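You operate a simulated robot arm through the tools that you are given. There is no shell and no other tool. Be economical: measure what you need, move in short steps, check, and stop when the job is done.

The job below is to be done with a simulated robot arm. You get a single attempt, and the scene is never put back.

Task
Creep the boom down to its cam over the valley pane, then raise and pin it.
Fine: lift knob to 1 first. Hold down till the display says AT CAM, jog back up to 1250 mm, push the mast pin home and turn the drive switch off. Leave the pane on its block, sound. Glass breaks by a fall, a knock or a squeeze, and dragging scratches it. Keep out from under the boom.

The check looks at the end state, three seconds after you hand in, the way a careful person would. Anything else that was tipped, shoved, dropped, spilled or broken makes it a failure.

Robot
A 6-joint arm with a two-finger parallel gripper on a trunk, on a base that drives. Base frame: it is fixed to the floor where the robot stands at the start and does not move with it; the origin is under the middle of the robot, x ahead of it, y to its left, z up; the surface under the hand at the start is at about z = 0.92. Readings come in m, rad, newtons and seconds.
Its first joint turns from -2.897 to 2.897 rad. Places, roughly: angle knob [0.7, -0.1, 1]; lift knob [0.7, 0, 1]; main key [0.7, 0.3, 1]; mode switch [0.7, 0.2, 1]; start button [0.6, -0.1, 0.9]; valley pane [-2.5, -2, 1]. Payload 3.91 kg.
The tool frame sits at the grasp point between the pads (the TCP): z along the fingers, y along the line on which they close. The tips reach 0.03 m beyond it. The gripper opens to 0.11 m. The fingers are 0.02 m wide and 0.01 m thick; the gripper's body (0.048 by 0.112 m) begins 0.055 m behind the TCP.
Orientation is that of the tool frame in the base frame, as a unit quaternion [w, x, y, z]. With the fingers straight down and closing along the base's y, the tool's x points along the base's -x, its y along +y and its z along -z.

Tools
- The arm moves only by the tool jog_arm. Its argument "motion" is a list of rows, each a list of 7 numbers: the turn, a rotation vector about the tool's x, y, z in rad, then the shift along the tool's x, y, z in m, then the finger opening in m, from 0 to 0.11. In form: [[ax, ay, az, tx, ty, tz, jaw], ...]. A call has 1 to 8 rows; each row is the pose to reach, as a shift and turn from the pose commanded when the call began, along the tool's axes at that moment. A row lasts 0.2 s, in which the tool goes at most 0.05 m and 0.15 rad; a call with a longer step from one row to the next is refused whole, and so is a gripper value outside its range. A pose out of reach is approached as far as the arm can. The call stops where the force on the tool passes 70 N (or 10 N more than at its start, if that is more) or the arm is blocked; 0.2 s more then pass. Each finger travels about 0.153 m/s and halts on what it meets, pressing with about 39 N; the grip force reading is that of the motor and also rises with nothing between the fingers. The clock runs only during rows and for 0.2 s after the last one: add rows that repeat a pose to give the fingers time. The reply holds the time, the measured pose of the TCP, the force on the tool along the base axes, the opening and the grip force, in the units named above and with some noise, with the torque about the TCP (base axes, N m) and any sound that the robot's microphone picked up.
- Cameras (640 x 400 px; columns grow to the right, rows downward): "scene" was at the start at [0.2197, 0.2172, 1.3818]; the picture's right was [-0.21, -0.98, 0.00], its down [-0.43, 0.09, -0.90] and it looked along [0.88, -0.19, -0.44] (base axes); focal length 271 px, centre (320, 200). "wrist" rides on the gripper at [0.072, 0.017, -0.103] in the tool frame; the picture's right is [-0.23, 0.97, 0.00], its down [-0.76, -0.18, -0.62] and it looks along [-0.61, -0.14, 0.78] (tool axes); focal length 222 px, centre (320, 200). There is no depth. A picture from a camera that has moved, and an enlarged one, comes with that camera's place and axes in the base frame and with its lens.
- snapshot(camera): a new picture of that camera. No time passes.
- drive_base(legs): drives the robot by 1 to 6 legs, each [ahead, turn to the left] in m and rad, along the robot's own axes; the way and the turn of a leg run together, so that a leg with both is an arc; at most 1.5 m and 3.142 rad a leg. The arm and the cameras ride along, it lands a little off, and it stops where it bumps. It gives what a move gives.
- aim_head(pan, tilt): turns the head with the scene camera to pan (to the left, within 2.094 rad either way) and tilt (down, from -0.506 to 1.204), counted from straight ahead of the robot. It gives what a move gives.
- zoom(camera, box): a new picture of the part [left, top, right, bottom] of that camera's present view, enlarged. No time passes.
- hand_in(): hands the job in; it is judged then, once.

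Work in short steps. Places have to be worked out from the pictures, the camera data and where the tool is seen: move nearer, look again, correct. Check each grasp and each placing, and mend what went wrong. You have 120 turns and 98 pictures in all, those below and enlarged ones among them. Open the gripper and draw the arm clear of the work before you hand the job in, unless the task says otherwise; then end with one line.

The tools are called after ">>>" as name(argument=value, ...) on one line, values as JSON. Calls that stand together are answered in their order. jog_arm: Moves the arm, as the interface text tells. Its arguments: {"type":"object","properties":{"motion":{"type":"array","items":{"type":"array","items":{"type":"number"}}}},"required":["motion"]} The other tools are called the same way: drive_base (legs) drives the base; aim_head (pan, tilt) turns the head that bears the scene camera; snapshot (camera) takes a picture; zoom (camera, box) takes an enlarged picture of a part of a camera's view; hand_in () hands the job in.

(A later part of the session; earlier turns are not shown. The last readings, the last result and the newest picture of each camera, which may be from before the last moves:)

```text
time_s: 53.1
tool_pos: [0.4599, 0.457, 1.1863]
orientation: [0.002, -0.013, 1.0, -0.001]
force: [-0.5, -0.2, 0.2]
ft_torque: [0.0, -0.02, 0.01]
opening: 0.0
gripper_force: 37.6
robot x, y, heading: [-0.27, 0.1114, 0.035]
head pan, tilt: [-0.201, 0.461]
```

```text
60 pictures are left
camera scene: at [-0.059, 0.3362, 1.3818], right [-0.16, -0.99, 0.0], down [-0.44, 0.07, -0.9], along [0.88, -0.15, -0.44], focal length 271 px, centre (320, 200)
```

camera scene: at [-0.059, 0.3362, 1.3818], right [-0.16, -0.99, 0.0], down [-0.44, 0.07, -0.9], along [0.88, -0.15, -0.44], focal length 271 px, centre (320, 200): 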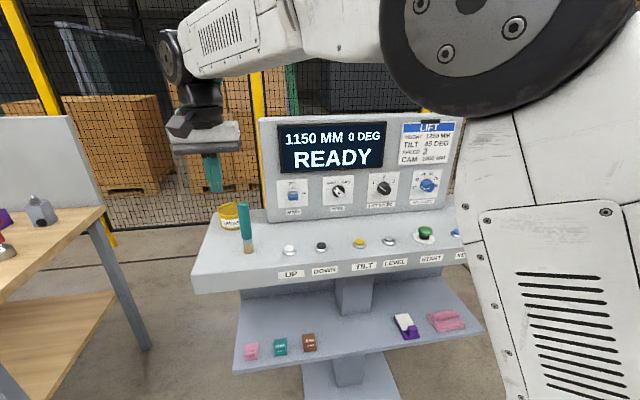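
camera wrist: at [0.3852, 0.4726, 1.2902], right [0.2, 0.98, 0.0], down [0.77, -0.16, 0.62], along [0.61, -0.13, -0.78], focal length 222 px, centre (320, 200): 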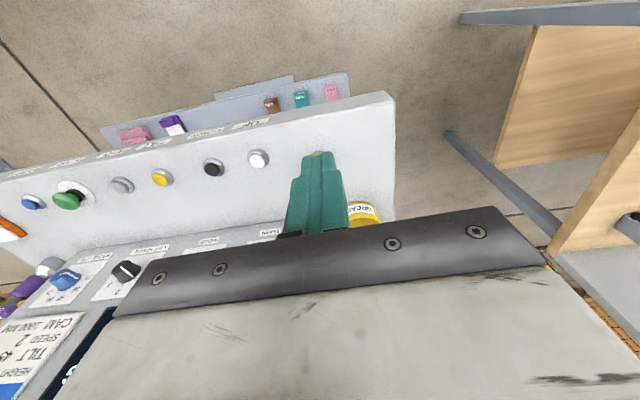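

The first move was refused for one step being slightly too long; I redo it with finer steps (handle top is ~1.06, tips at 1.16, clear).

>>> jog_arm(motion=[[0, 0, 0, -0.018, -0.044, 0, 0], [0, 0, 0, -0.036, -0.088, 0, 0], [0, 0, 0, -0.054, -0.132, 0, 0], [0, 0, 0, -0.072, -0.176, 0, 0], [0, 0, 0, -0.09, -0.22, 0, 0], [0, 0, 0, -0.093, -0.2286, 0.045, 0], [0, 0, 0, -0.093, -0.2286, 0.09, 0], [0, 0, 0, -0.093, -0.2286, 0.135, 0]])

>>> jog_arm(motion=[[0, 0, 0, 0, 0, 0.03, 0], [0, 0, 0, 0, 0, 0.04, 0]])

>>> snapshot(camera="wrist")

>>> zoom(camera="scene", box=[240, 110, 440, 280])

```text
time_s: 55.0
tool_pos: [0.5567, 0.2311, 1.0498]
orientation: [0.001, -0.013, 1.0, -0.001]
force: [-0.5, 0.1, 1.0]
ft_torque: [0.04, -0.04, 0.02]
opening: 0.0
gripper_force: 37.6
robot x, y, heading: [-0.2707, 0.1138, 0.04]
head pan, tilt: [-0.201, 0.461]
```

```text
time_s: 55.5
tool_pos: [0.5573, 0.2301, 1.0125]
orientation: [0.001, -0.012, 1.0, -0.001]
force: [0.0, -0.5, -0.6]
ft_torque: [0.02, 0.02, -0.01]
opening: 0.0
gripper_force: 37.7
robot x, y, heading: [-0.2728, 0.1078, 0.036]
head pan, tilt: [-0.201, 0.461]
```

```text
59 pictures are left
camera wrist: at [0.4842, 0.2457, 1.1157], right [0.2, 0.98, 0.0], down [0.77, -0.16, 0.62], along [0.61, -0.13, -0.78], focal length 222 px, centre (320, 200)
```

wrist: 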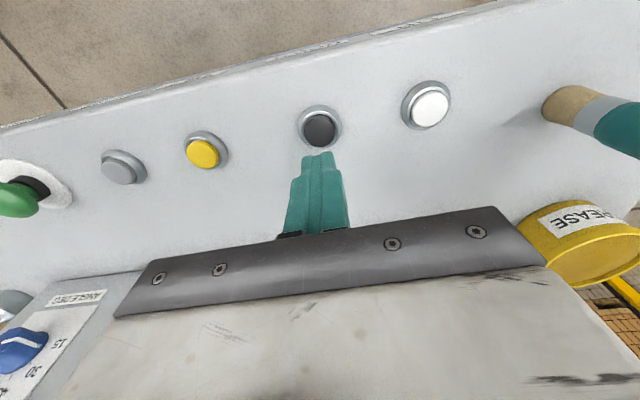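

```text
2.35 times, centred on (340, 195) of scene
camera zoom: at [-0.0589, 0.3362, 1.3818], right [-0.16, -0.99, 0.0], down [-0.44, 0.07, -0.9], along [0.88, -0.15, -0.44], focal length 638 px, centre (273, 212)
```

zoom: 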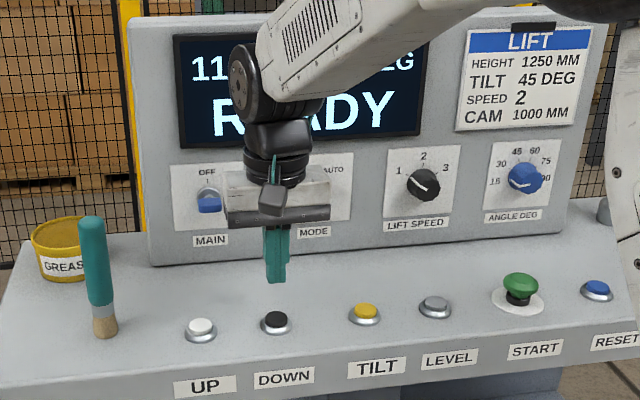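

Aligned over DOWN. I press gently: descend ~58 mm and read force.

>>> jog_arm(motion=[[0, 0, 0, 0, 0, 0.03, 0], [0, 0, 0, 0, 0, 0.048, 0], [0, 0, 0, 0, 0, 0.054, 0], [0, 0, 0, 0, 0, 0.058, 0]])

>>> zoom(camera="scene", box=[240, 110, 440, 280])

```text
time_s: 56.5
tool_pos: [0.558, 0.2312, 0.9581]
orientation: [0.003, -0.013, 1.0, -0.001]
force: [1.1, 2.0, 22.7]
ft_torque: [0.07, 0.0, -0.04]
opening: 0.0001
gripper_force: 37.7
robot x, y, heading: [-0.2713, 0.1099, 0.038]
head pan, tilt: [-0.201, 0.461]
heard: click
```

```text
2.35 times, centred on (340, 195) of scene
camera zoom: at [-0.0596, 0.3363, 1.3819], right [-0.16, -0.99, 0.0], down [-0.44, 0.07, -0.9], along [0.88, -0.14, -0.44], focal length 638 px, centre (273, 212)
```

zoom: 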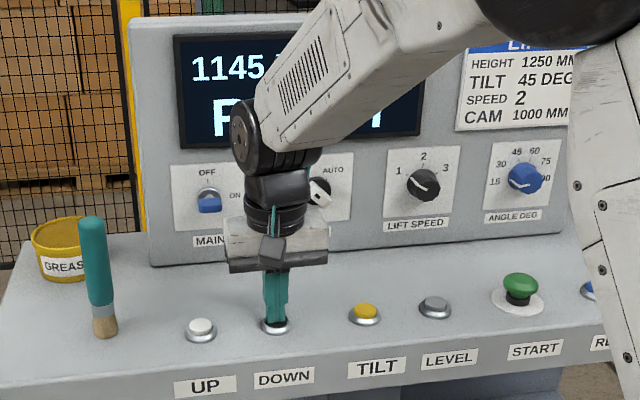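

DOWN clicked and height reads 1145; I hold and watch the rate.

>>> jog_arm(motion=[[0, 0, 0, 0, 0, 0, 0], [0, 0, 0, 0, 0, 0, 0], [0, 0, 0, 0, 0, 0, 0], [0, 0, 0, 0, 0, 0, 0], [0, 0, 0, 0, 0, 0, 0], [0, 0, 0, 0, 0, 0, 0], [0, 0, 0, 0, 0, 0, 0], [0, 0, 0, 0, 0, 0, 0]])

>>> zoom(camera="scene", box=[290, 115, 410, 190])

```text
time_s: 58.4
tool_pos: [0.5566, 0.231, 0.9555]
orientation: [0.001, -0.013, 1.0, -0.002]
force: [12.8, 5.7, 30.2]
ft_torque: [0.14, -0.32, 0.01]
opening: 0.0
gripper_force: 37.2
robot x, y, heading: [-0.2713, 0.1103, 0.039]
head pan, tilt: [-0.201, 0.461]
```

```text
5.33 times, centred on (350, 152) of scene
camera zoom: at [-0.0595, 0.3364, 1.3819], right [-0.16, -0.99, 0.0], down [-0.44, 0.07, -0.9], along [0.88, -0.15, -0.44], focal length 1445 px, centre (160, 453)
```

zoom: 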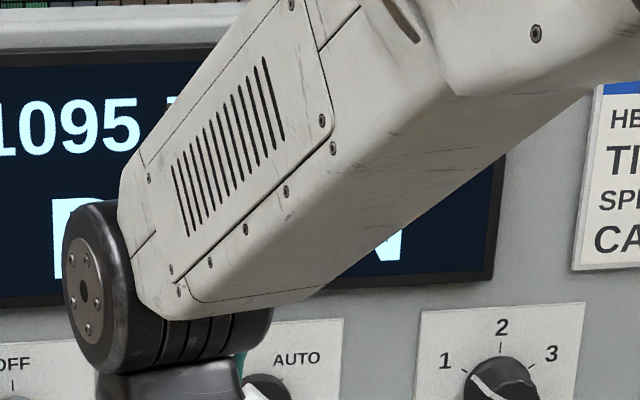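

About 27 mm/s, now 1095 and descending. I hold another ~1.8 s, then look.

>>> jog_arm(motion=[[0, 0, 0, 0, 0, 0, 0], [0, 0, 0, 0, 0, 0, 0], [0, 0, 0, 0, 0, 0, 0], [0, 0, 0, 0, 0, 0, 0], [0, 0, 0, 0, 0, 0, 0], [0, 0, 0, 0, 0, 0, 0]])

>>> zoom(camera="scene", box=[270, 115, 410, 200])

```text
time_s: 59.8
tool_pos: [0.5569, 0.2305, 0.9553]
orientation: [0.001, -0.013, 1.0, -0.001]
force: [8.0, 3.4, 30.1]
ft_torque: [0.11, -0.26, 0.0]
opening: 0.0
gripper_force: 37.2
robot x, y, heading: [-0.2728, 0.1088, 0.037]
head pan, tilt: [-0.201, 0.461]
```

```text
4.57 times, centred on (340, 158) of scene
camera zoom: at [-0.0596, 0.3363, 1.3819], right [-0.16, -0.99, 0.0], down [-0.44, 0.07, -0.9], along [0.88, -0.15, -0.44], focal length 1238 px, centre (229, 394)
```

zoom: 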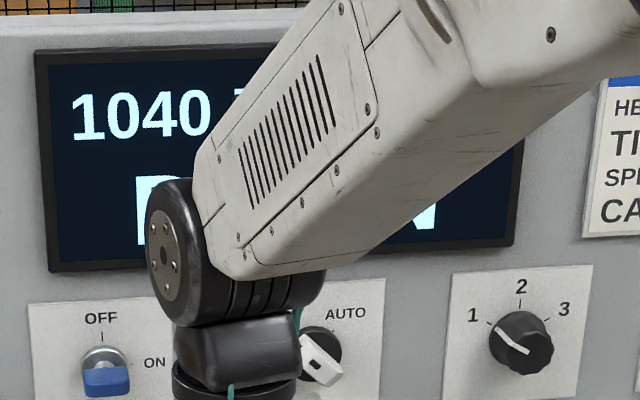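

1040, and still descending. Shorter hold now.

>>> jog_arm(motion=[[0, 0, 0, 0, 0, 0, 0], [0, 0, 0, 0, 0, 0, 0]])

>>> zoom(camera="scene", box=[270, 115, 410, 200])

```text
time_s: 60.4
tool_pos: [0.5558, 0.2302, 0.9564]
orientation: [0.001, -0.013, 1.0, -0.001]
force: [7.2, 2.7, 30.7]
ft_torque: [0.09, -0.22, 0.0]
opening: 0.0
gripper_force: 37.0
robot x, y, heading: [-0.2723, 0.111, 0.039]
head pan, tilt: [-0.201, 0.461]
```

```text
4.57 times, centred on (340, 158) of scene
camera zoom: at [-0.0596, 0.3363, 1.3819], right [-0.16, -0.99, 0.0], down [-0.44, 0.07, -0.9], along [0.88, -0.15, -0.44], focal length 1238 px, centre (229, 394)
```

zoom: 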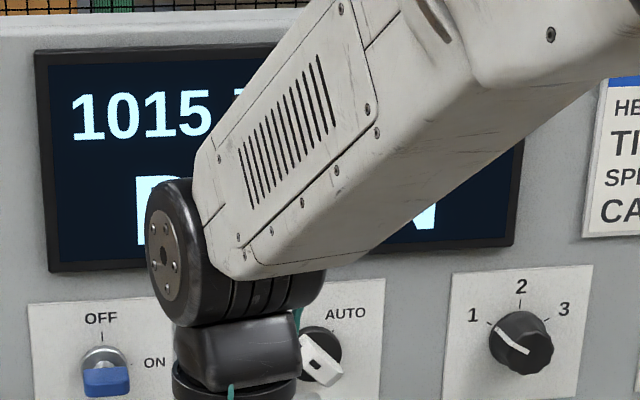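

1015; one more minimal hold (0.4 s ≈ 16 mm).

>>> jog_arm(motion=[[0, 0, 0, 0, 0, 0, 0]])

>>> zoom(camera="scene", box=[270, 115, 410, 200])

```text
time_s: 60.8
tool_pos: [0.5565, 0.231, 0.9566]
orientation: [0.001, -0.013, 1.0, -0.001]
force: [7.5, 2.1, 31.1]
ft_torque: [0.08, -0.12, -0.02]
opening: 0.0
gripper_force: 38.0
robot x, y, heading: [-0.2692, 0.1084, 0.041]
head pan, tilt: [-0.201, 0.461]
```

```text
4.57 times, centred on (340, 158) of scene
camera zoom: at [-0.0597, 0.3363, 1.3819], right [-0.16, -0.99, 0.0], down [-0.44, 0.07, -0.9], along [0.88, -0.15, -0.44], focal length 1238 px, centre (229, 394)
```

zoom: 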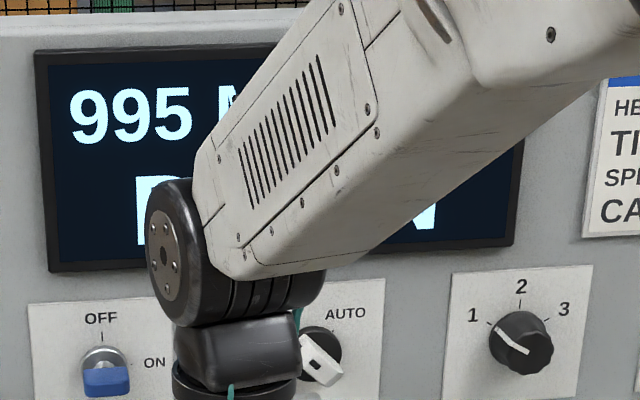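

It passed 1000 without AT CAM. I release DOWN and inspect the boom and pane before going lower.

>>> jog_arm(motion=[[0, 0, 0, 0, 0, -0.04, 0]])

>>> zoom(camera="scene", box=[270, 115, 410, 200])

>>> aim_head(pan=-2.09, tilt=0.15)

>>> snapshot(camera="scene")

```text
time_s: 61.1
tool_pos: [0.5579, 0.2299, 0.9914]
orientation: [-0.003, -0.013, 1.0, -0.001]
force: [0.9, 0.2, -1.3]
ft_torque: [-0.02, 0.04, 0.03]
opening: 0.0
gripper_force: 38.4
robot x, y, heading: [-0.2707, 0.1099, 0.035]
head pan, tilt: [-0.201, 0.461]
```

```text
4.57 times, centred on (340, 158) of scene
camera zoom: at [-0.0584, 0.3364, 1.3817], right [-0.16, -0.99, 0.0], down [-0.44, 0.07, -0.9], along [0.88, -0.15, -0.45], focal length 1238 px, centre (229, 394)
```

zoom: 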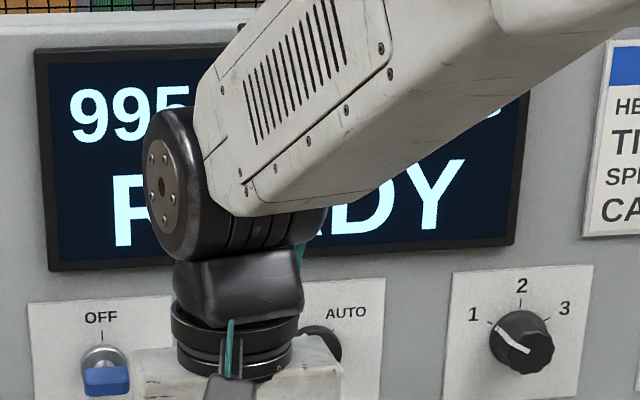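

```text
time_s: 63.0
tool_pos: [0.5597, 0.2311, 0.9937]
orientation: [0.0, -0.013, 1.0, 0.0]
force: [0.0, 1.0, -0.2]
ft_torque: [0.01, 0.06, 0.0]
opening: 0.0
gripper_force: 37.7
robot x, y, heading: [-0.2699, 0.1067, 0.038]
head pan, tilt: [-2.089, 0.15]
```

```text
51 pictures are left
camera scene: at [-0.1921, 0.269, 1.4107], right [-0.89, 0.46, 0.0], down [0.07, 0.13, -0.99], along [-0.46, -0.88, -0.15], focal length 271 px, centre (320, 200)
```

scene: 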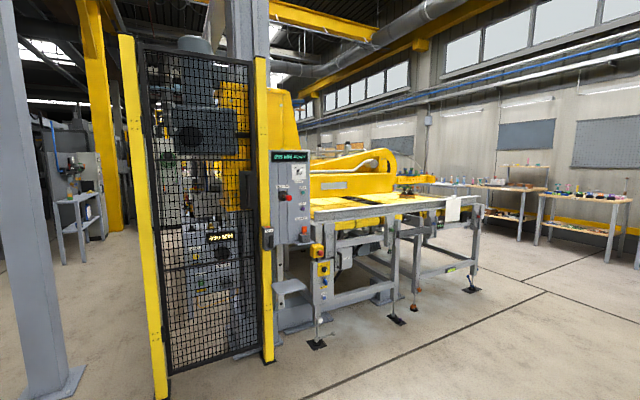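

>>> zoom(camera="scene", box=[265, 135, 485, 265])

>>> zoom(camera="scene", box=[260, 140, 330, 250])

```text
2.91 times, centred on (375, 200) of scene
camera zoom: at [-0.1921, 0.269, 1.4107], right [-0.89, 0.46, 0.0], down [0.07, 0.13, -0.99], along [-0.46, -0.88, -0.15], focal length 788 px, centre (160, 200)
```

zoom: 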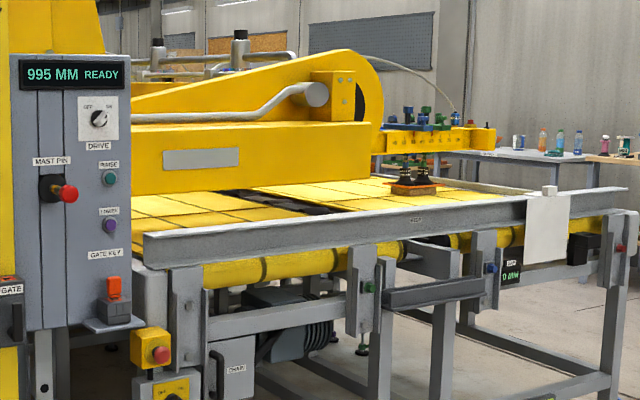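

```text
3.64 times, centred on (295, 195) of scene
camera zoom: at [-0.1921, 0.269, 1.4107], right [-0.89, 0.46, 0.0], down [0.07, 0.13, -0.99], along [-0.46, -0.88, -0.15], focal length 985 px, centre (411, 218)
```

zoom: 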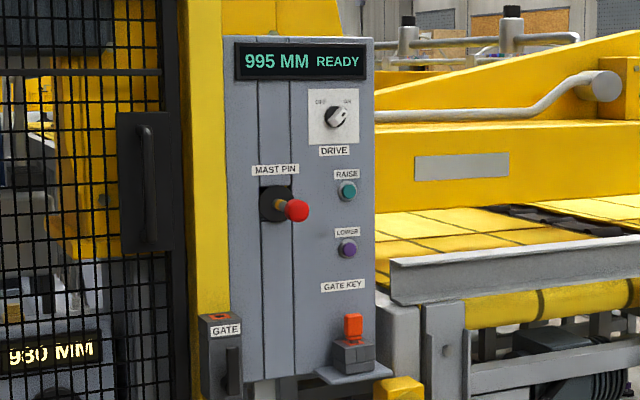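

The cabinet also reads 995 READY, with the boom head now right over a block. There's also a 930 MM readout behind the gate. I zoom hard on the boom tip, pane and that readout.

>>> zoom(camera="scene", box=[385, 165, 445, 210])

>>> zoom(camera="scene", box=[180, 215, 260, 270])

```text
8.89 times, centred on (415, 188) of scene
camera zoom: at [-0.1921, 0.269, 1.4107], right [-0.89, 0.46, 0.0], down [0.07, 0.13, -0.99], along [-0.46, -0.88, -0.15], focal length 2408 px, centre (-524, 311)
```

zoom: 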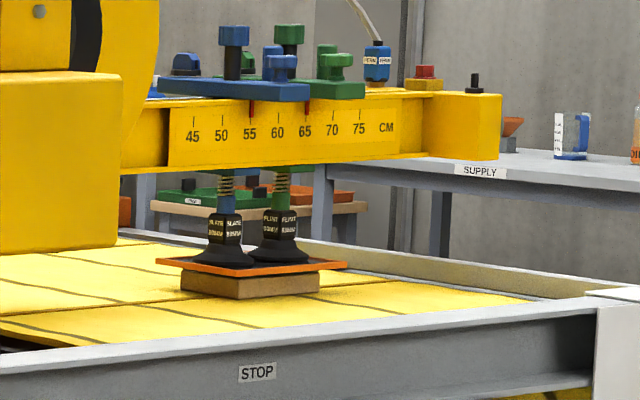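

```text
7.27 times, centred on (220, 242) of scene
camera zoom: at [-0.1921, 0.269, 1.4107], right [-0.89, 0.46, 0.0], down [0.07, 0.13, -0.99], along [-0.46, -0.88, -0.15], focal length 1970 px, centre (1047, -109)
```

zoom: 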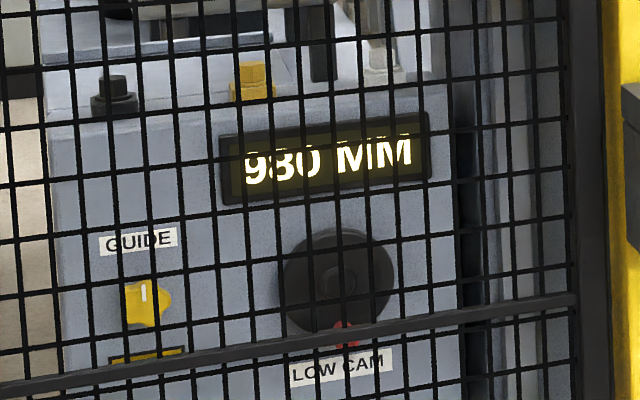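

LOW CAM behind the gate reads 980 (or 930), not the card's 1000, and the cups look very near the pane. I zoom on both once more.

>>> zoom(camera="scene", box=[398, 182, 422, 200])

>>> zoom(camera="scene", box=[204, 228, 236, 246])

```text
16.00 times, centred on (410, 191) of scene
camera zoom: at [-0.1921, 0.269, 1.4107], right [-0.89, 0.46, 0.0], down [0.07, 0.13, -0.99], along [-0.46, -0.88, -0.15], focal length 4335 px, centre (-1120, 344)
```

zoom: 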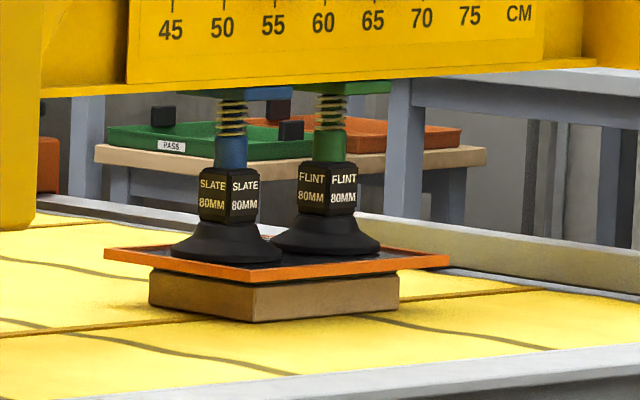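

```text
16.00 times, centred on (220, 237) of scene
camera zoom: at [-0.1921, 0.269, 1.4107], right [-0.89, 0.46, 0.0], down [0.07, 0.13, -0.99], along [-0.46, -0.88, -0.15], focal length 4335 px, centre (1920, -392)
```

zoom: 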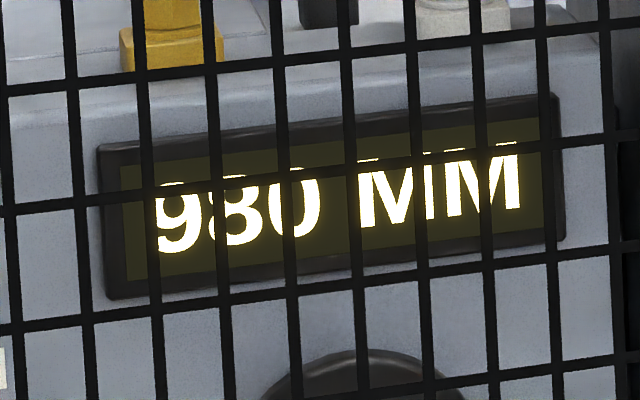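

The low cam is set at 980, so AT CAM should come 15 mm lower; the spring cups are just about touching. I tap DOWN very briefly while watching the cups.

>>> jog_arm(motion=[[0, 0, 0, 0, 0, 0.03, 0], [0, 0, 0, 0, 0, 0.039, 0], [0, 0, 0, 0, 0, 0.02, 0]])

>>> zoom(camera="scene", box=[398, 182, 422, 200])

>>> zoom(camera="scene", box=[260, 140, 330, 200])

```text
time_s: 63.8
tool_pos: [0.5575, 0.2312, 0.9741]
orientation: [0.0, -0.013, 1.0, 0.0]
force: [0.6, 0.2, 0.3]
ft_torque: [-0.01, 0.04, 0.01]
opening: 0.0
gripper_force: 37.5
robot x, y, heading: [-0.2691, 0.112, 0.04]
head pan, tilt: [-2.089, 0.15]
heard: click
```

```text
16.00 times, centred on (410, 191) of scene
camera zoom: at [-0.192, 0.269, 1.4107], right [-0.89, 0.46, 0.0], down [0.07, 0.13, -0.99], along [-0.46, -0.88, -0.15], focal length 4335 px, centre (-1120, 344)
```

zoom: 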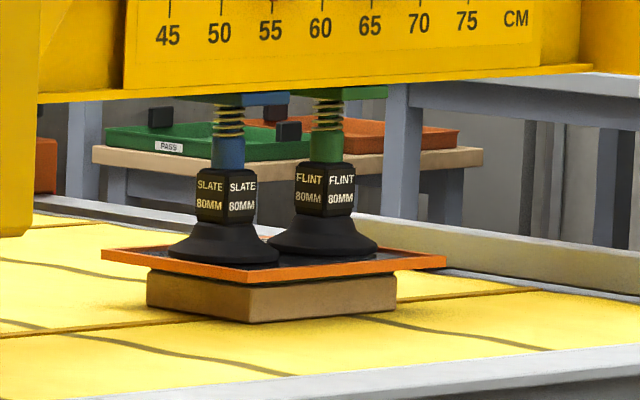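

```text
6.67 times, centred on (295, 170) of scene
camera zoom: at [-0.192, 0.269, 1.4107], right [-0.89, 0.46, 0.0], down [0.07, 0.13, -0.99], along [-0.46, -0.88, -0.15], focal length 1806 px, centre (487, 400)
```

zoom: 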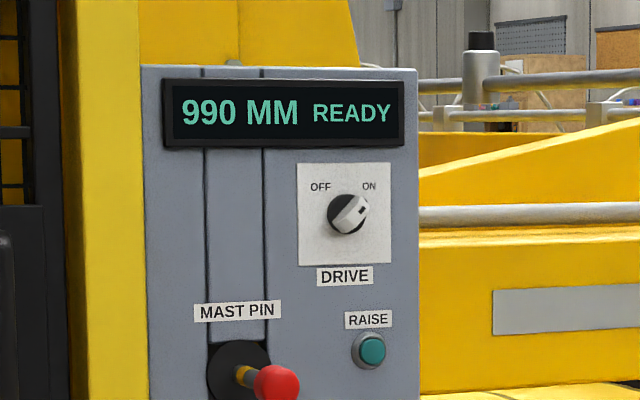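

The cups rest on the pane and only the springs compress (990 now, plenty of spring travel left). I tap again in small steps toward the 980 cam.

>>> jog_arm(motion=[[0, 0, 0, 0, 0, 0.019, 0], [0, 0, 0, 0, 0, 0, 0]])

>>> zoom(camera="scene", box=[260, 140, 440, 240])

>>> zoom(camera="scene", box=[398, 182, 422, 200])

```text
time_s: 64.4
tool_pos: [0.5567, 0.2298, 0.9744]
orientation: [0.0, -0.013, 1.0, -0.001]
force: [0.5, -0.2, 0.2]
ft_torque: [0.02, -0.01, 0.02]
opening: 0.0
gripper_force: 38.2
robot x, y, heading: [-0.2674, 0.1101, 0.035]
head pan, tilt: [-2.089, 0.15]
heard: click
```

```text
3.56 times, centred on (350, 190) of scene
camera zoom: at [-0.192, 0.269, 1.4107], right [-0.89, 0.46, 0.0], down [0.07, 0.13, -0.99], along [-0.46, -0.88, -0.15], focal length 963 px, centre (213, 236)
```

zoom: 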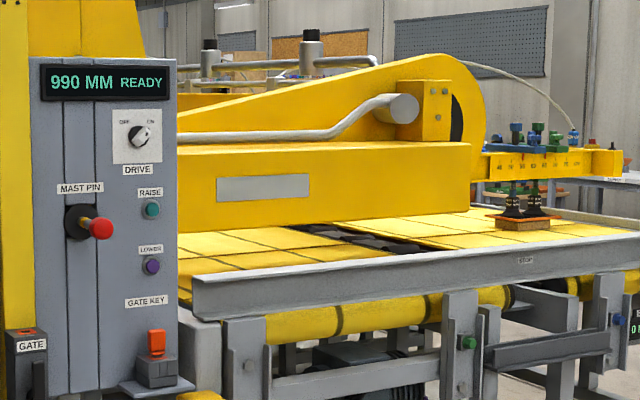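

```text
16.00 times, centred on (410, 191) of scene
camera zoom: at [-0.192, 0.269, 1.4107], right [-0.89, 0.46, 0.0], down [0.07, 0.13, -0.99], along [-0.46, -0.88, -0.15], focal length 4335 px, centre (-1120, 344)
```

zoom: 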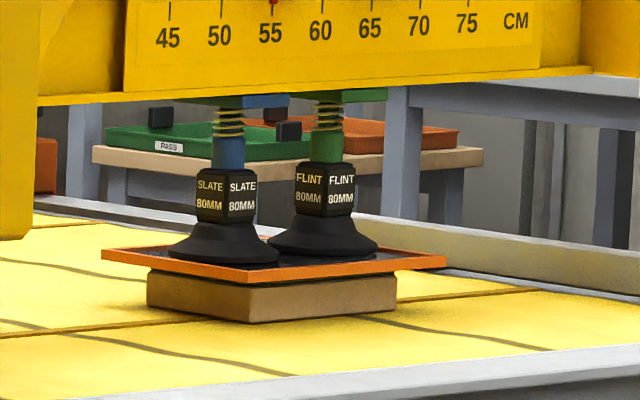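

Still READY near 988, springs fine. Now press and hold to let the cam stop it.

>>> jog_arm(motion=[[0, 0, 0, 0, 0, 0.019, 0]])

>>> zoom(camera="scene", box=[260, 140, 440, 240])

>>> zoom(camera="scene", box=[398, 182, 422, 200])

```text
time_s: 64.8
tool_pos: [0.5584, 0.2315, 0.9575]
orientation: [0.003, -0.013, 1.0, 0.0]
force: [-3.9, -2.5, 20.5]
ft_torque: [-0.07, 0.1, 0.06]
opening: 0.0
gripper_force: 38.0
robot x, y, heading: [-0.2742, 0.1091, 0.04]
head pan, tilt: [-2.089, 0.15]
heard: click
```

```text
3.56 times, centred on (350, 190) of scene
camera zoom: at [-0.1931, 0.2688, 1.4108], right [-0.89, 0.46, 0.0], down [0.07, 0.13, -0.99], along [-0.46, -0.88, -0.15], focal length 963 px, centre (213, 236)
```

zoom: 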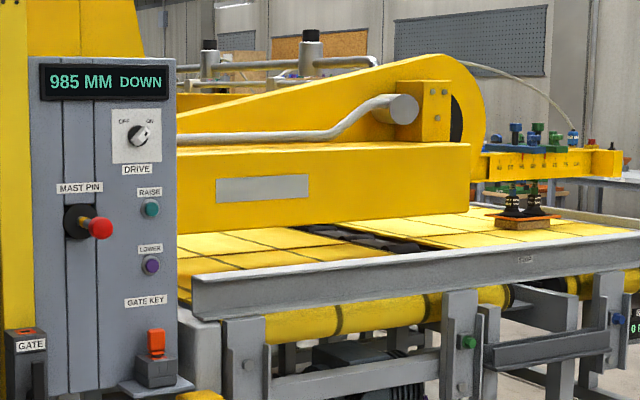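

```text
16.00 times, centred on (410, 191) of scene
camera zoom: at [-0.1931, 0.2688, 1.4108], right [-0.89, 0.46, 0.0], down [0.07, 0.13, -0.99], along [-0.46, -0.88, -0.15], focal length 4335 px, centre (-1120, 344)
```

zoom: 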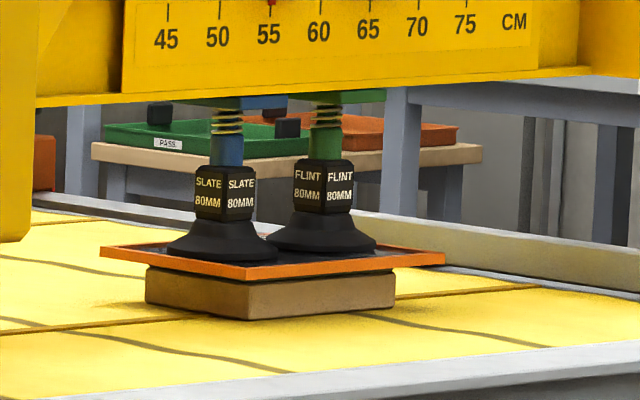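

985 and descending normally, pane whole. Hold a little more.

>>> jog_arm(motion=[[0, 0, 0, 0, 0, 0, 0]])

>>> zoom(camera="scene", box=[260, 140, 440, 240])

```text
time_s: 65.2
tool_pos: [0.5576, 0.2317, 0.9577]
orientation: [0.002, -0.014, 1.0, -0.001]
force: [-0.4, -2.4, 24.4]
ft_torque: [-0.06, 0.06, 0.0]
opening: 0.0
gripper_force: 38.1
robot x, y, heading: [-0.2715, 0.108, 0.035]
head pan, tilt: [-2.089, 0.15]
```

```text
3.56 times, centred on (350, 190) of scene
camera zoom: at [-0.1931, 0.2688, 1.4108], right [-0.89, 0.46, 0.0], down [0.07, 0.13, -0.99], along [-0.46, -0.88, -0.15], focal length 963 px, centre (213, 236)
```

zoom: 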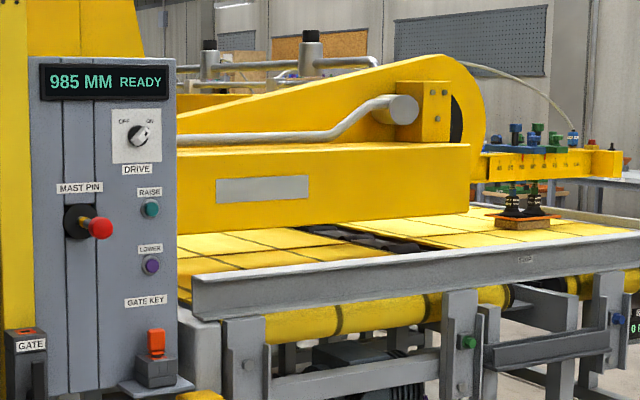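

The button sat right at its switch point and let go (READY at 985). I press 3 mm deeper and hold.

>>> jog_arm(motion=[[0, 0, 0, 0, 0, 0.003, 0]])

>>> zoom(camera="scene", box=[260, 140, 440, 240])

```text
time_s: 65.6
tool_pos: [0.5575, 0.2305, 0.9557]
orientation: [0.003, -0.013, 1.0, -0.001]
force: [-0.6, -0.7, 37.2]
ft_torque: [0.0, 0.07, 0.0]
opening: 0.0001
gripper_force: 37.7
robot x, y, heading: [-0.2699, 0.1107, 0.039]
head pan, tilt: [-2.089, 0.15]
```

```text
3.56 times, centred on (350, 190) of scene
camera zoom: at [-0.1936, 0.2687, 1.4108], right [-0.89, 0.46, 0.0], down [0.07, 0.13, -0.99], along [-0.46, -0.88, -0.15], focal length 963 px, centre (213, 236)
```

zoom: 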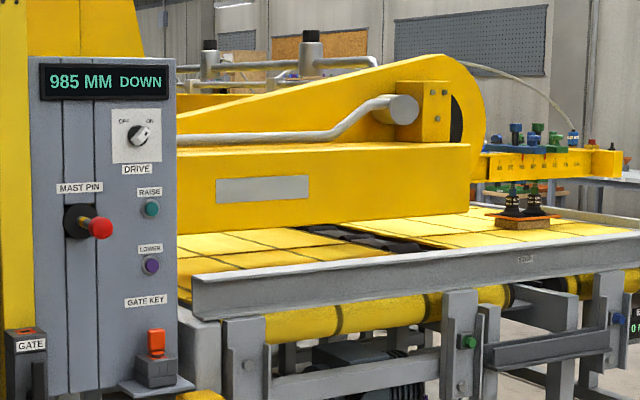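

DOWN again, 985. One more short hold.

>>> jog_arm(motion=[[0, 0, 0, 0, 0, 0, 0]])

>>> zoom(camera="scene", box=[260, 140, 440, 240])

```text
time_s: 66.0
tool_pos: [0.5579, 0.2319, 0.9539]
orientation: [0.003, -0.014, 1.0, -0.002]
force: [3.2, -0.1, 39.3]
ft_torque: [-0.02, -0.02, -0.05]
opening: 0.0002
gripper_force: 37.7
robot x, y, heading: [-0.2709, 0.1104, 0.038]
head pan, tilt: [-2.089, 0.15]
```

```text
3.56 times, centred on (350, 190) of scene
camera zoom: at [-0.1935, 0.2688, 1.4108], right [-0.89, 0.46, 0.0], down [0.07, 0.13, -0.99], along [-0.46, -0.88, -0.15], focal length 963 px, centre (213, 236)
```

zoom: 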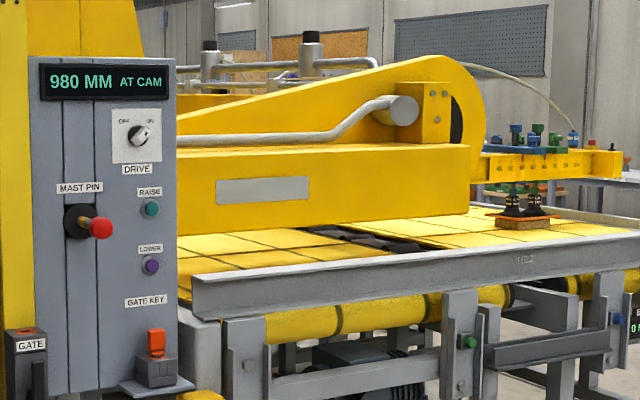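

AT CAM at 980, pane whole. I lift off, move 88 mm to UP and press briefly to check that the pane stays down.

>>> jog_arm(motion=[[0, 0, 0, 0, 0, -0.035, 0], [0, 0, 0, 0.001, 0.044, -0.035, 0], [0, 0, 0, 0.001, 0.087, -0.035, 0], [0, 0, 0, 0.001, 0.087, -0.035, 0]])

>>> snapshot(camera="wrist")

```text
time_s: 67.0
tool_pos: [0.554, 0.3191, 0.9904]
orientation: [0.0, -0.012, 1.0, -0.001]
force: [-0.2, -0.9, -0.8]
ft_torque: [-0.01, 0.01, -0.02]
opening: 0.0
gripper_force: 37.8
robot x, y, heading: [-0.2716, 0.1054, 0.038]
head pan, tilt: [-2.089, 0.15]
```

```text
35 pictures are left
camera wrist: at [0.4819, 0.3347, 1.093], right [0.2, 0.98, 0.0], down [0.77, -0.16, 0.62], along [0.61, -0.13, -0.78], focal length 222 px, centre (320, 200)
```

wrist: 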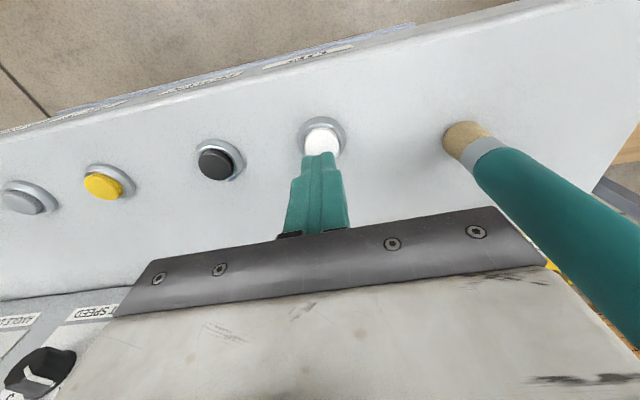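

Aligned on UP, clear of the brush handle. Press and hold briefly.

>>> jog_arm(motion=[[0, 0, 0, 0, 0, 0.025, 0], [0, 0, 0, 0, 0, 0.036, 0], [0, 0, 0, 0, 0, 0.037, 0], [0, 0, 0, 0, 0, 0.037, 0]])

>>> zoom(camera="scene", box=[260, 140, 440, 240])

```text
time_s: 68.0
tool_pos: [0.554, 0.319, 0.954]
orientation: [0.004, -0.013, 1.0, 0.0]
force: [2.6, 2.0, 40.4]
ft_torque: [0.07, 0.01, -0.04]
opening: 0.0001
gripper_force: 37.8
robot x, y, heading: [-0.2667, 0.1146, 0.043]
head pan, tilt: [-2.089, 0.15]
heard: click
```

```text
3.56 times, centred on (350, 190) of scene
camera zoom: at [-0.1936, 0.2687, 1.4108], right [-0.89, 0.46, 0.0], down [0.07, 0.13, -0.99], along [-0.46, -0.88, -0.15], focal length 963 px, centre (213, 236)
```

zoom: 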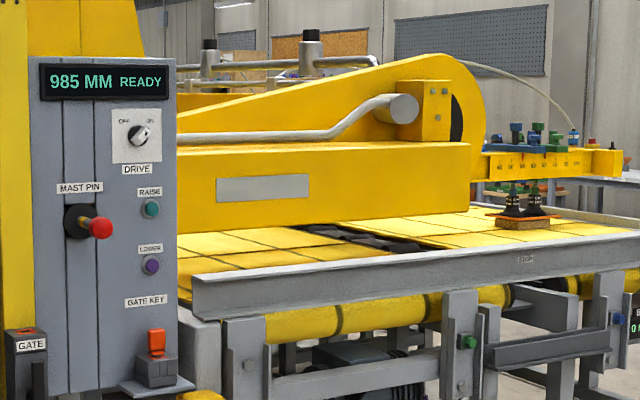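

It clicked and rose to 985 but shows READY; likely at the switch threshold. I press a bit deeper.

>>> jog_arm(motion=[[0, 0, 0, 0, 0, 0.004, 0], [0, 0, 0, 0, 0, 0.004, 0]])

>>> zoom(camera="scene", box=[260, 140, 440, 240])

```text
time_s: 68.6
tool_pos: [0.5548, 0.3199, 0.9527]
orientation: [0.004, -0.013, 1.0, 0.0]
force: [2.6, 4.2, 58.5]
ft_torque: [0.15, 0.15, -0.06]
opening: 0.0
gripper_force: 38.7
robot x, y, heading: [-0.2666, 0.1119, 0.038]
head pan, tilt: [-2.089, 0.15]
```

```text
3.56 times, centred on (350, 190) of scene
camera zoom: at [-0.1943, 0.2687, 1.4108], right [-0.89, 0.46, 0.0], down [0.07, 0.13, -0.99], along [-0.46, -0.88, -0.15], focal length 963 px, centre (213, 236)
```

zoom: 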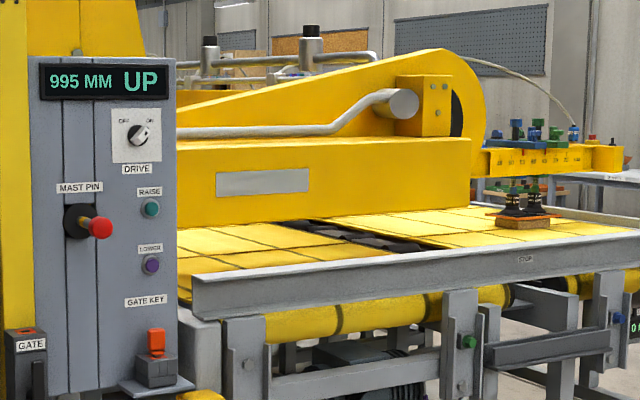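

UP at 995. Hold ~0.8 s more and confirm the pane stays on its block.

>>> jog_arm(motion=[[0, 0, 0, 0, 0, 0, 0], [0, 0, 0, 0, 0, 0, 0], [0, 0, 0, 0, 0, 0, 0]])

>>> zoom(camera="scene", box=[260, 140, 440, 240])

```text
time_s: 69.4
tool_pos: [0.5542, 0.3191, 0.9519]
orientation: [0.005, -0.012, 1.0, 0.0]
force: [1.4, 7.6, 57.9]
ft_torque: [0.22, 0.2, 0.07]
opening: 0.0
gripper_force: 38.3
robot x, y, heading: [-0.2725, 0.1113, 0.04]
head pan, tilt: [-2.089, 0.15]
```

```text
3.56 times, centred on (350, 190) of scene
camera zoom: at [-0.1943, 0.2688, 1.4108], right [-0.89, 0.46, 0.0], down [0.07, 0.13, -0.99], along [-0.46, -0.88, -0.15], focal length 963 px, centre (213, 236)
```

zoom: 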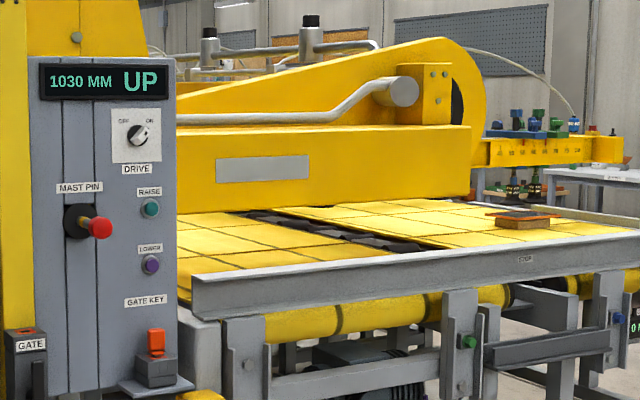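

Pane stays on its block. Hold two more stretches (~3.6 s, ~150 mm), then check.

>>> jog_arm(motion=[[0, 0, 0, 0, 0, 0, 0], [0, 0, 0, 0, 0, 0, 0], [0, 0, 0, 0, 0, 0, 0], [0, 0, 0, 0, 0, 0, 0], [0, 0, 0, 0, 0, 0, 0], [0, 0, 0, 0, 0, 0, 0], [0, 0, 0, 0, 0, 0, 0], [0, 0, 0, 0, 0, 0, 0]])

>>> jog_arm(motion=[[0, 0, 0, 0, 0, 0, 0], [0, 0, 0, 0, 0, 0, 0], [0, 0, 0, 0, 0, 0, 0], [0, 0, 0, 0, 0, 0, 0], [0, 0, 0, 0, 0, 0, 0], [0, 0, 0, 0, 0, 0, 0], [0, 0, 0, 0, 0, 0, 0], [0, 0, 0, 0, 0, 0, 0]])

>>> zoom(camera="scene", box=[260, 140, 440, 240])

```text
time_s: 71.2
tool_pos: [0.5544, 0.3176, 0.9527]
orientation: [0.005, -0.013, 1.0, 0.0]
force: [-0.5, 7.8, 58.5]
ft_torque: [0.24, 0.18, 0.02]
opening: 0.0002
gripper_force: 37.8
robot x, y, heading: [-0.2709, 0.1109, 0.036]
head pan, tilt: [-2.089, 0.15]
```

```text
time_s: 73.0
tool_pos: [0.5541, 0.3185, 0.9527]
orientation: [0.005, -0.013, 1.0, 0.0]
force: [0.2, 6.9, 57.4]
ft_torque: [0.2, 0.15, -0.01]
opening: 0.0
gripper_force: 37.1
robot x, y, heading: [-0.2717, 0.1129, 0.04]
head pan, tilt: [-2.089, 0.15]
```

```text
3.56 times, centred on (350, 190) of scene
camera zoom: at [-0.1943, 0.2689, 1.4108], right [-0.89, 0.46, 0.0], down [0.07, 0.13, -0.99], along [-0.46, -0.88, -0.15], focal length 963 px, centre (213, 236)
```

zoom: 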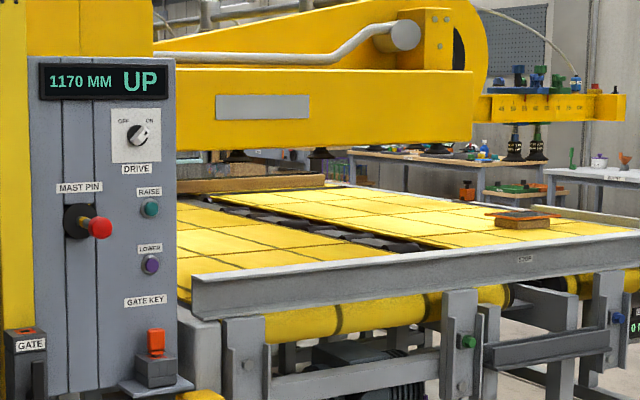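

1170; 80 mm left. Hold 1.6 s → about 1233.

>>> jog_arm(motion=[[0, 0, 0, 0, 0, 0, 0], [0, 0, 0, 0, 0, 0, 0], [0, 0, 0, 0, 0, 0, 0], [0, 0, 0, 0, 0, 0, 0], [0, 0, 0, 0, 0, 0, 0], [0, 0, 0, 0, 0, 0, 0], [0, 0, 0, 0, 0, 0, 0]])

>>> zoom(camera="scene", box=[265, 150, 315, 180])

```text
time_s: 74.6
tool_pos: [0.5551, 0.3183, 0.9511]
orientation: [0.004, -0.014, 1.0, 0.0]
force: [0.8, 4.3, 58.3]
ft_torque: [0.17, 0.2, -0.03]
opening: 0.0
gripper_force: 37.7
robot x, y, heading: [-0.2721, 0.1087, 0.038]
head pan, tilt: [-2.089, 0.15]
```

```text
12.80 times, centred on (290, 165) of scene
camera zoom: at [-0.1943, 0.2688, 1.4109], right [-0.89, 0.46, 0.0], down [0.07, 0.13, -0.99], along [-0.46, -0.88, -0.15], focal length 3468 px, centre (704, 648)
```

zoom: 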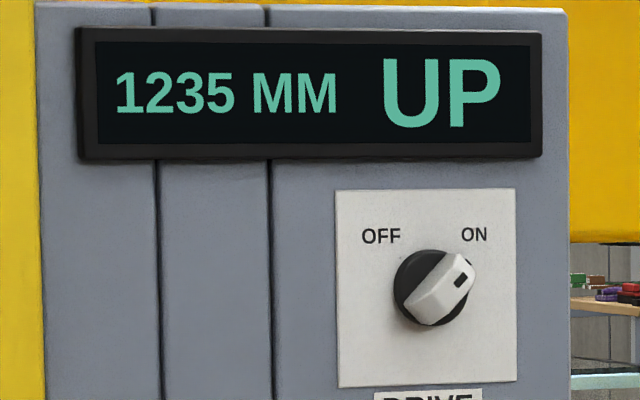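

15 mm to go (~0.38 s). Hold one row, then release in the same call.

>>> jog_arm(motion=[[0, 0, 0, 0, 0, 0, 0], [0, 0, 0, 0, 0, -0.025, 0]])

>>> zoom(camera="scene", box=[265, 150, 315, 180])

```text
time_s: 75.2
tool_pos: [0.553, 0.3158, 0.9696]
orientation: [-0.003, -0.013, 1.0, -0.003]
force: [-0.3, 1.0, -0.6]
ft_torque: [0.0, 0.04, -0.02]
opening: 0.0001
gripper_force: 38.1
robot x, y, heading: [-0.2696, 0.1122, 0.041]
head pan, tilt: [-2.089, 0.15]
```

```text
12.80 times, centred on (290, 165) of scene
camera zoom: at [-0.1919, 0.2693, 1.4107], right [-0.89, 0.46, 0.0], down [0.07, 0.13, -0.99], along [-0.46, -0.88, -0.15], focal length 3468 px, centre (704, 648)
```

zoom: 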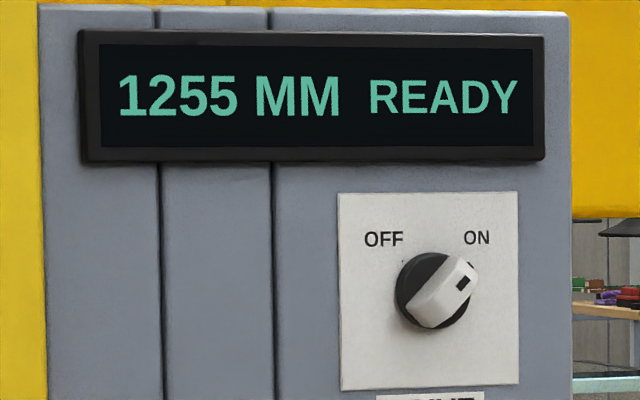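

1255: a touch high. I move back over DOWN and give a minimal tap.

>>> jog_arm(motion=[[0, 0, 0, 0, 0, -0.02, 0], [0, 0, 0, -0.002, -0.043, -0.02, 0], [0, 0, 0, -0.004, -0.086, -0.02, 0], [0, 0, 0, -0.004, -0.086, 0, 0], [0, 0, 0, -0.004, -0.086, 0.019, 0], [0, 0, 0, -0.004, -0.086, -0.01, 0]])

>>> zoom(camera="scene", box=[265, 150, 315, 180])

```text
time_s: 76.6
tool_pos: [0.558, 0.2309, 0.9812]
orientation: [-0.001, -0.012, 1.0, -0.001]
force: [-0.4, -0.4, -0.5]
ft_torque: [0.0, -0.01, 0.01]
opening: 0.0
gripper_force: 37.2
robot x, y, heading: [-0.2725, 0.1107, 0.04]
head pan, tilt: [-2.089, 0.15]
heard: click
```

```text
12.80 times, centred on (290, 165) of scene
camera zoom: at [-0.1919, 0.2693, 1.4107], right [-0.89, 0.46, 0.0], down [0.07, 0.13, -0.99], along [-0.46, -0.88, -0.15], focal length 3468 px, centre (704, 648)
```

zoom: 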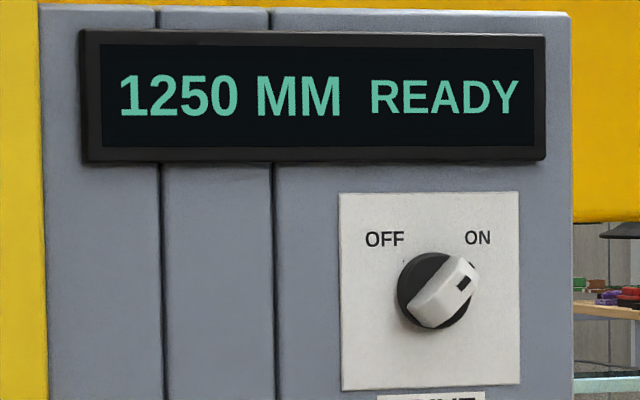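

1250 MM. Cabinet face triangulates to y ≈ −1.42 facing +y: pin ball ≈ (−0.80, −1.325, 1.168), drive switch ≈ (−0.91, −1.41, 1.327). I raise the arm and drive round, stopping short.

>>> jog_arm(motion=[[0, 0, 0, 0, 0, -0.045, 0], [0, 0, 0, 0.0, 0, -0.09, 0], [0, 0, 0, 0.02, 0, -0.135, 0], [0, 0, 0, 0.05, 0, -0.17, 0], [0, 0, 0, 0.08, 0, -0.21, 0], [0, 0, 0, 0.11, 0, -0.24, 0], [0, 0, 0, 0.13, 0, -0.26, 0]])

>>> drive_base(legs=[[-0.93, 0], [0, -1.609], [0.3, 0]])

>>> aim_head(pan=0.2, tilt=0.2)

>>> snapshot(camera="scene")

```text
time_s: 78.2
tool_pos: [0.4285, 0.2255, 1.242]
orientation: [0.001, -0.013, 1.0, -0.002]
force: [0.4, 0.8, -0.9]
ft_torque: [0.0, 0.01, 0.01]
opening: 0.0003
gripper_force: 37.7
robot x, y, heading: [-0.2709, 0.1096, 0.043]
head pan, tilt: [-2.089, 0.15]
```

```text
time_s: 88.7
tool_pos: [-1.1322, -0.9274, 1.2407]
orientation: [-0.001, 0.719, 0.695, -0.001]
force: [0.5, 0.1, -0.3]
ft_torque: [0.02, -0.02, -0.03]
opening: 0.0
gripper_force: 37.6
robot x, y, heading: [-1.2051, -0.2237, -1.596]
head pan, tilt: [-2.089, 0.15]
```

```text
time_s: 90.8
tool_pos: [-1.1318, -0.9271, 1.2405]
orientation: [-0.001, 0.719, 0.695, -0.001]
force: [0.0, 0.0, -0.1]
ft_torque: [-0.02, 0.0, 0.02]
opening: 0.0001
gripper_force: 37.5
robot x, y, heading: [-1.2075, -0.2199, -1.596]
head pan, tilt: [0.201, 0.201]
```

```text
27 pictures are left
camera scene: at [-0.9576, -0.449, 1.406], right [-0.98, -0.18, 0.0], down [-0.04, 0.2, -0.98], along [0.17, -0.96, -0.2], focal length 271 px, centre (320, 200)
```

scene: 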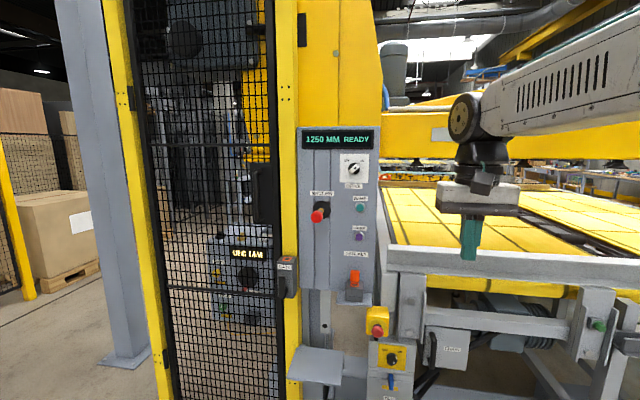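

Positions confirmed (pin ball (−0.795, −1.325, 1.17), switch (−0.91, −1.40, 1.325)). I turn the tool to point at the cabinet (−y), rolled a quarter turn, staying well back.

>>> jog_arm(motion=[[0.085, -0.085, -0.085, -0.005, 0.013, 0, 0], [0.17, -0.17, -0.17, -0.01, 0.026, 0, 0], [0.255, -0.255, -0.255, -0.015, 0.039, 0, 0], [0.34, -0.34, -0.34, -0.02, 0.052, 0, 0], [0.425, -0.425, -0.425, -0.025, 0.065, 0, 0], [0.51, -0.51, -0.51, -0.03, 0.078, 0, 0], [0.595, -0.595, -0.595, -0.035, 0.091, 0, 0], [0.68, -0.68, -0.68, -0.04, 0.104, 0, 0]])

>>> jog_arm(motion=[[0.08, -0.08, -0.08, 0, 0, 0, 0], [0.16, -0.16, -0.16, 0, 0, 0, 0], [0.24, -0.24, -0.24, 0, 0, 0, 0], [0.32, -0.32, -0.32, 0, 0, 0, 0], [0.4, -0.4, -0.4, 0, 0, 0, 0], [0.48, -0.48, -0.48, 0, 0, 0, 0], [0.529, -0.529, -0.529, 0, 0, 0, 0]])

>>> snapshot(camera="scene")

```text
time_s: 92.6
tool_pos: [-1.0292, -0.9703, 1.2409]
orientation: [-0.008, 0.374, 0.808, -0.455]
force: [0.0, 0.6, 0.1]
ft_torque: [0.0, -0.04, -0.02]
opening: 0.0
gripper_force: 37.0
robot x, y, heading: [-1.2064, -0.2224, -1.595]
head pan, tilt: [0.201, 0.201]
```

```text
time_s: 94.2
tool_pos: [-1.0288, -0.9706, 1.2401]
orientation: [0.013, -0.011, -0.706, 0.708]
force: [-0.3, -0.3, -0.7]
ft_torque: [0.0, 0.02, 0.03]
opening: 0.0
gripper_force: 37.6
robot x, y, heading: [-1.2055, -0.2234, -1.597]
head pan, tilt: [0.201, 0.201]
```

```text
26 pictures are left
camera scene: at [-0.9576, -0.449, 1.406], right [-0.98, -0.18, 0.0], down [-0.04, 0.2, -0.98], along [0.17, -0.96, -0.2], focal length 271 px, centre (320, 200)
```

scene: 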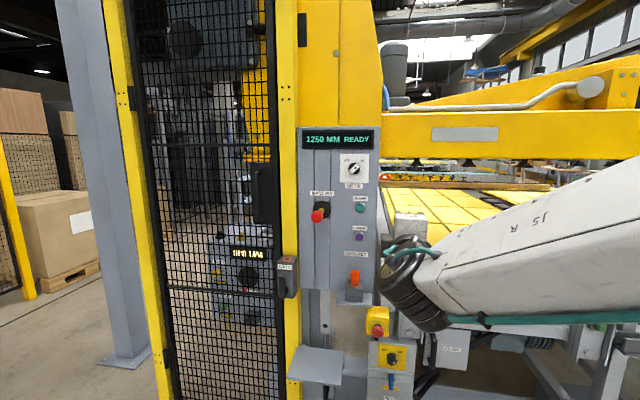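

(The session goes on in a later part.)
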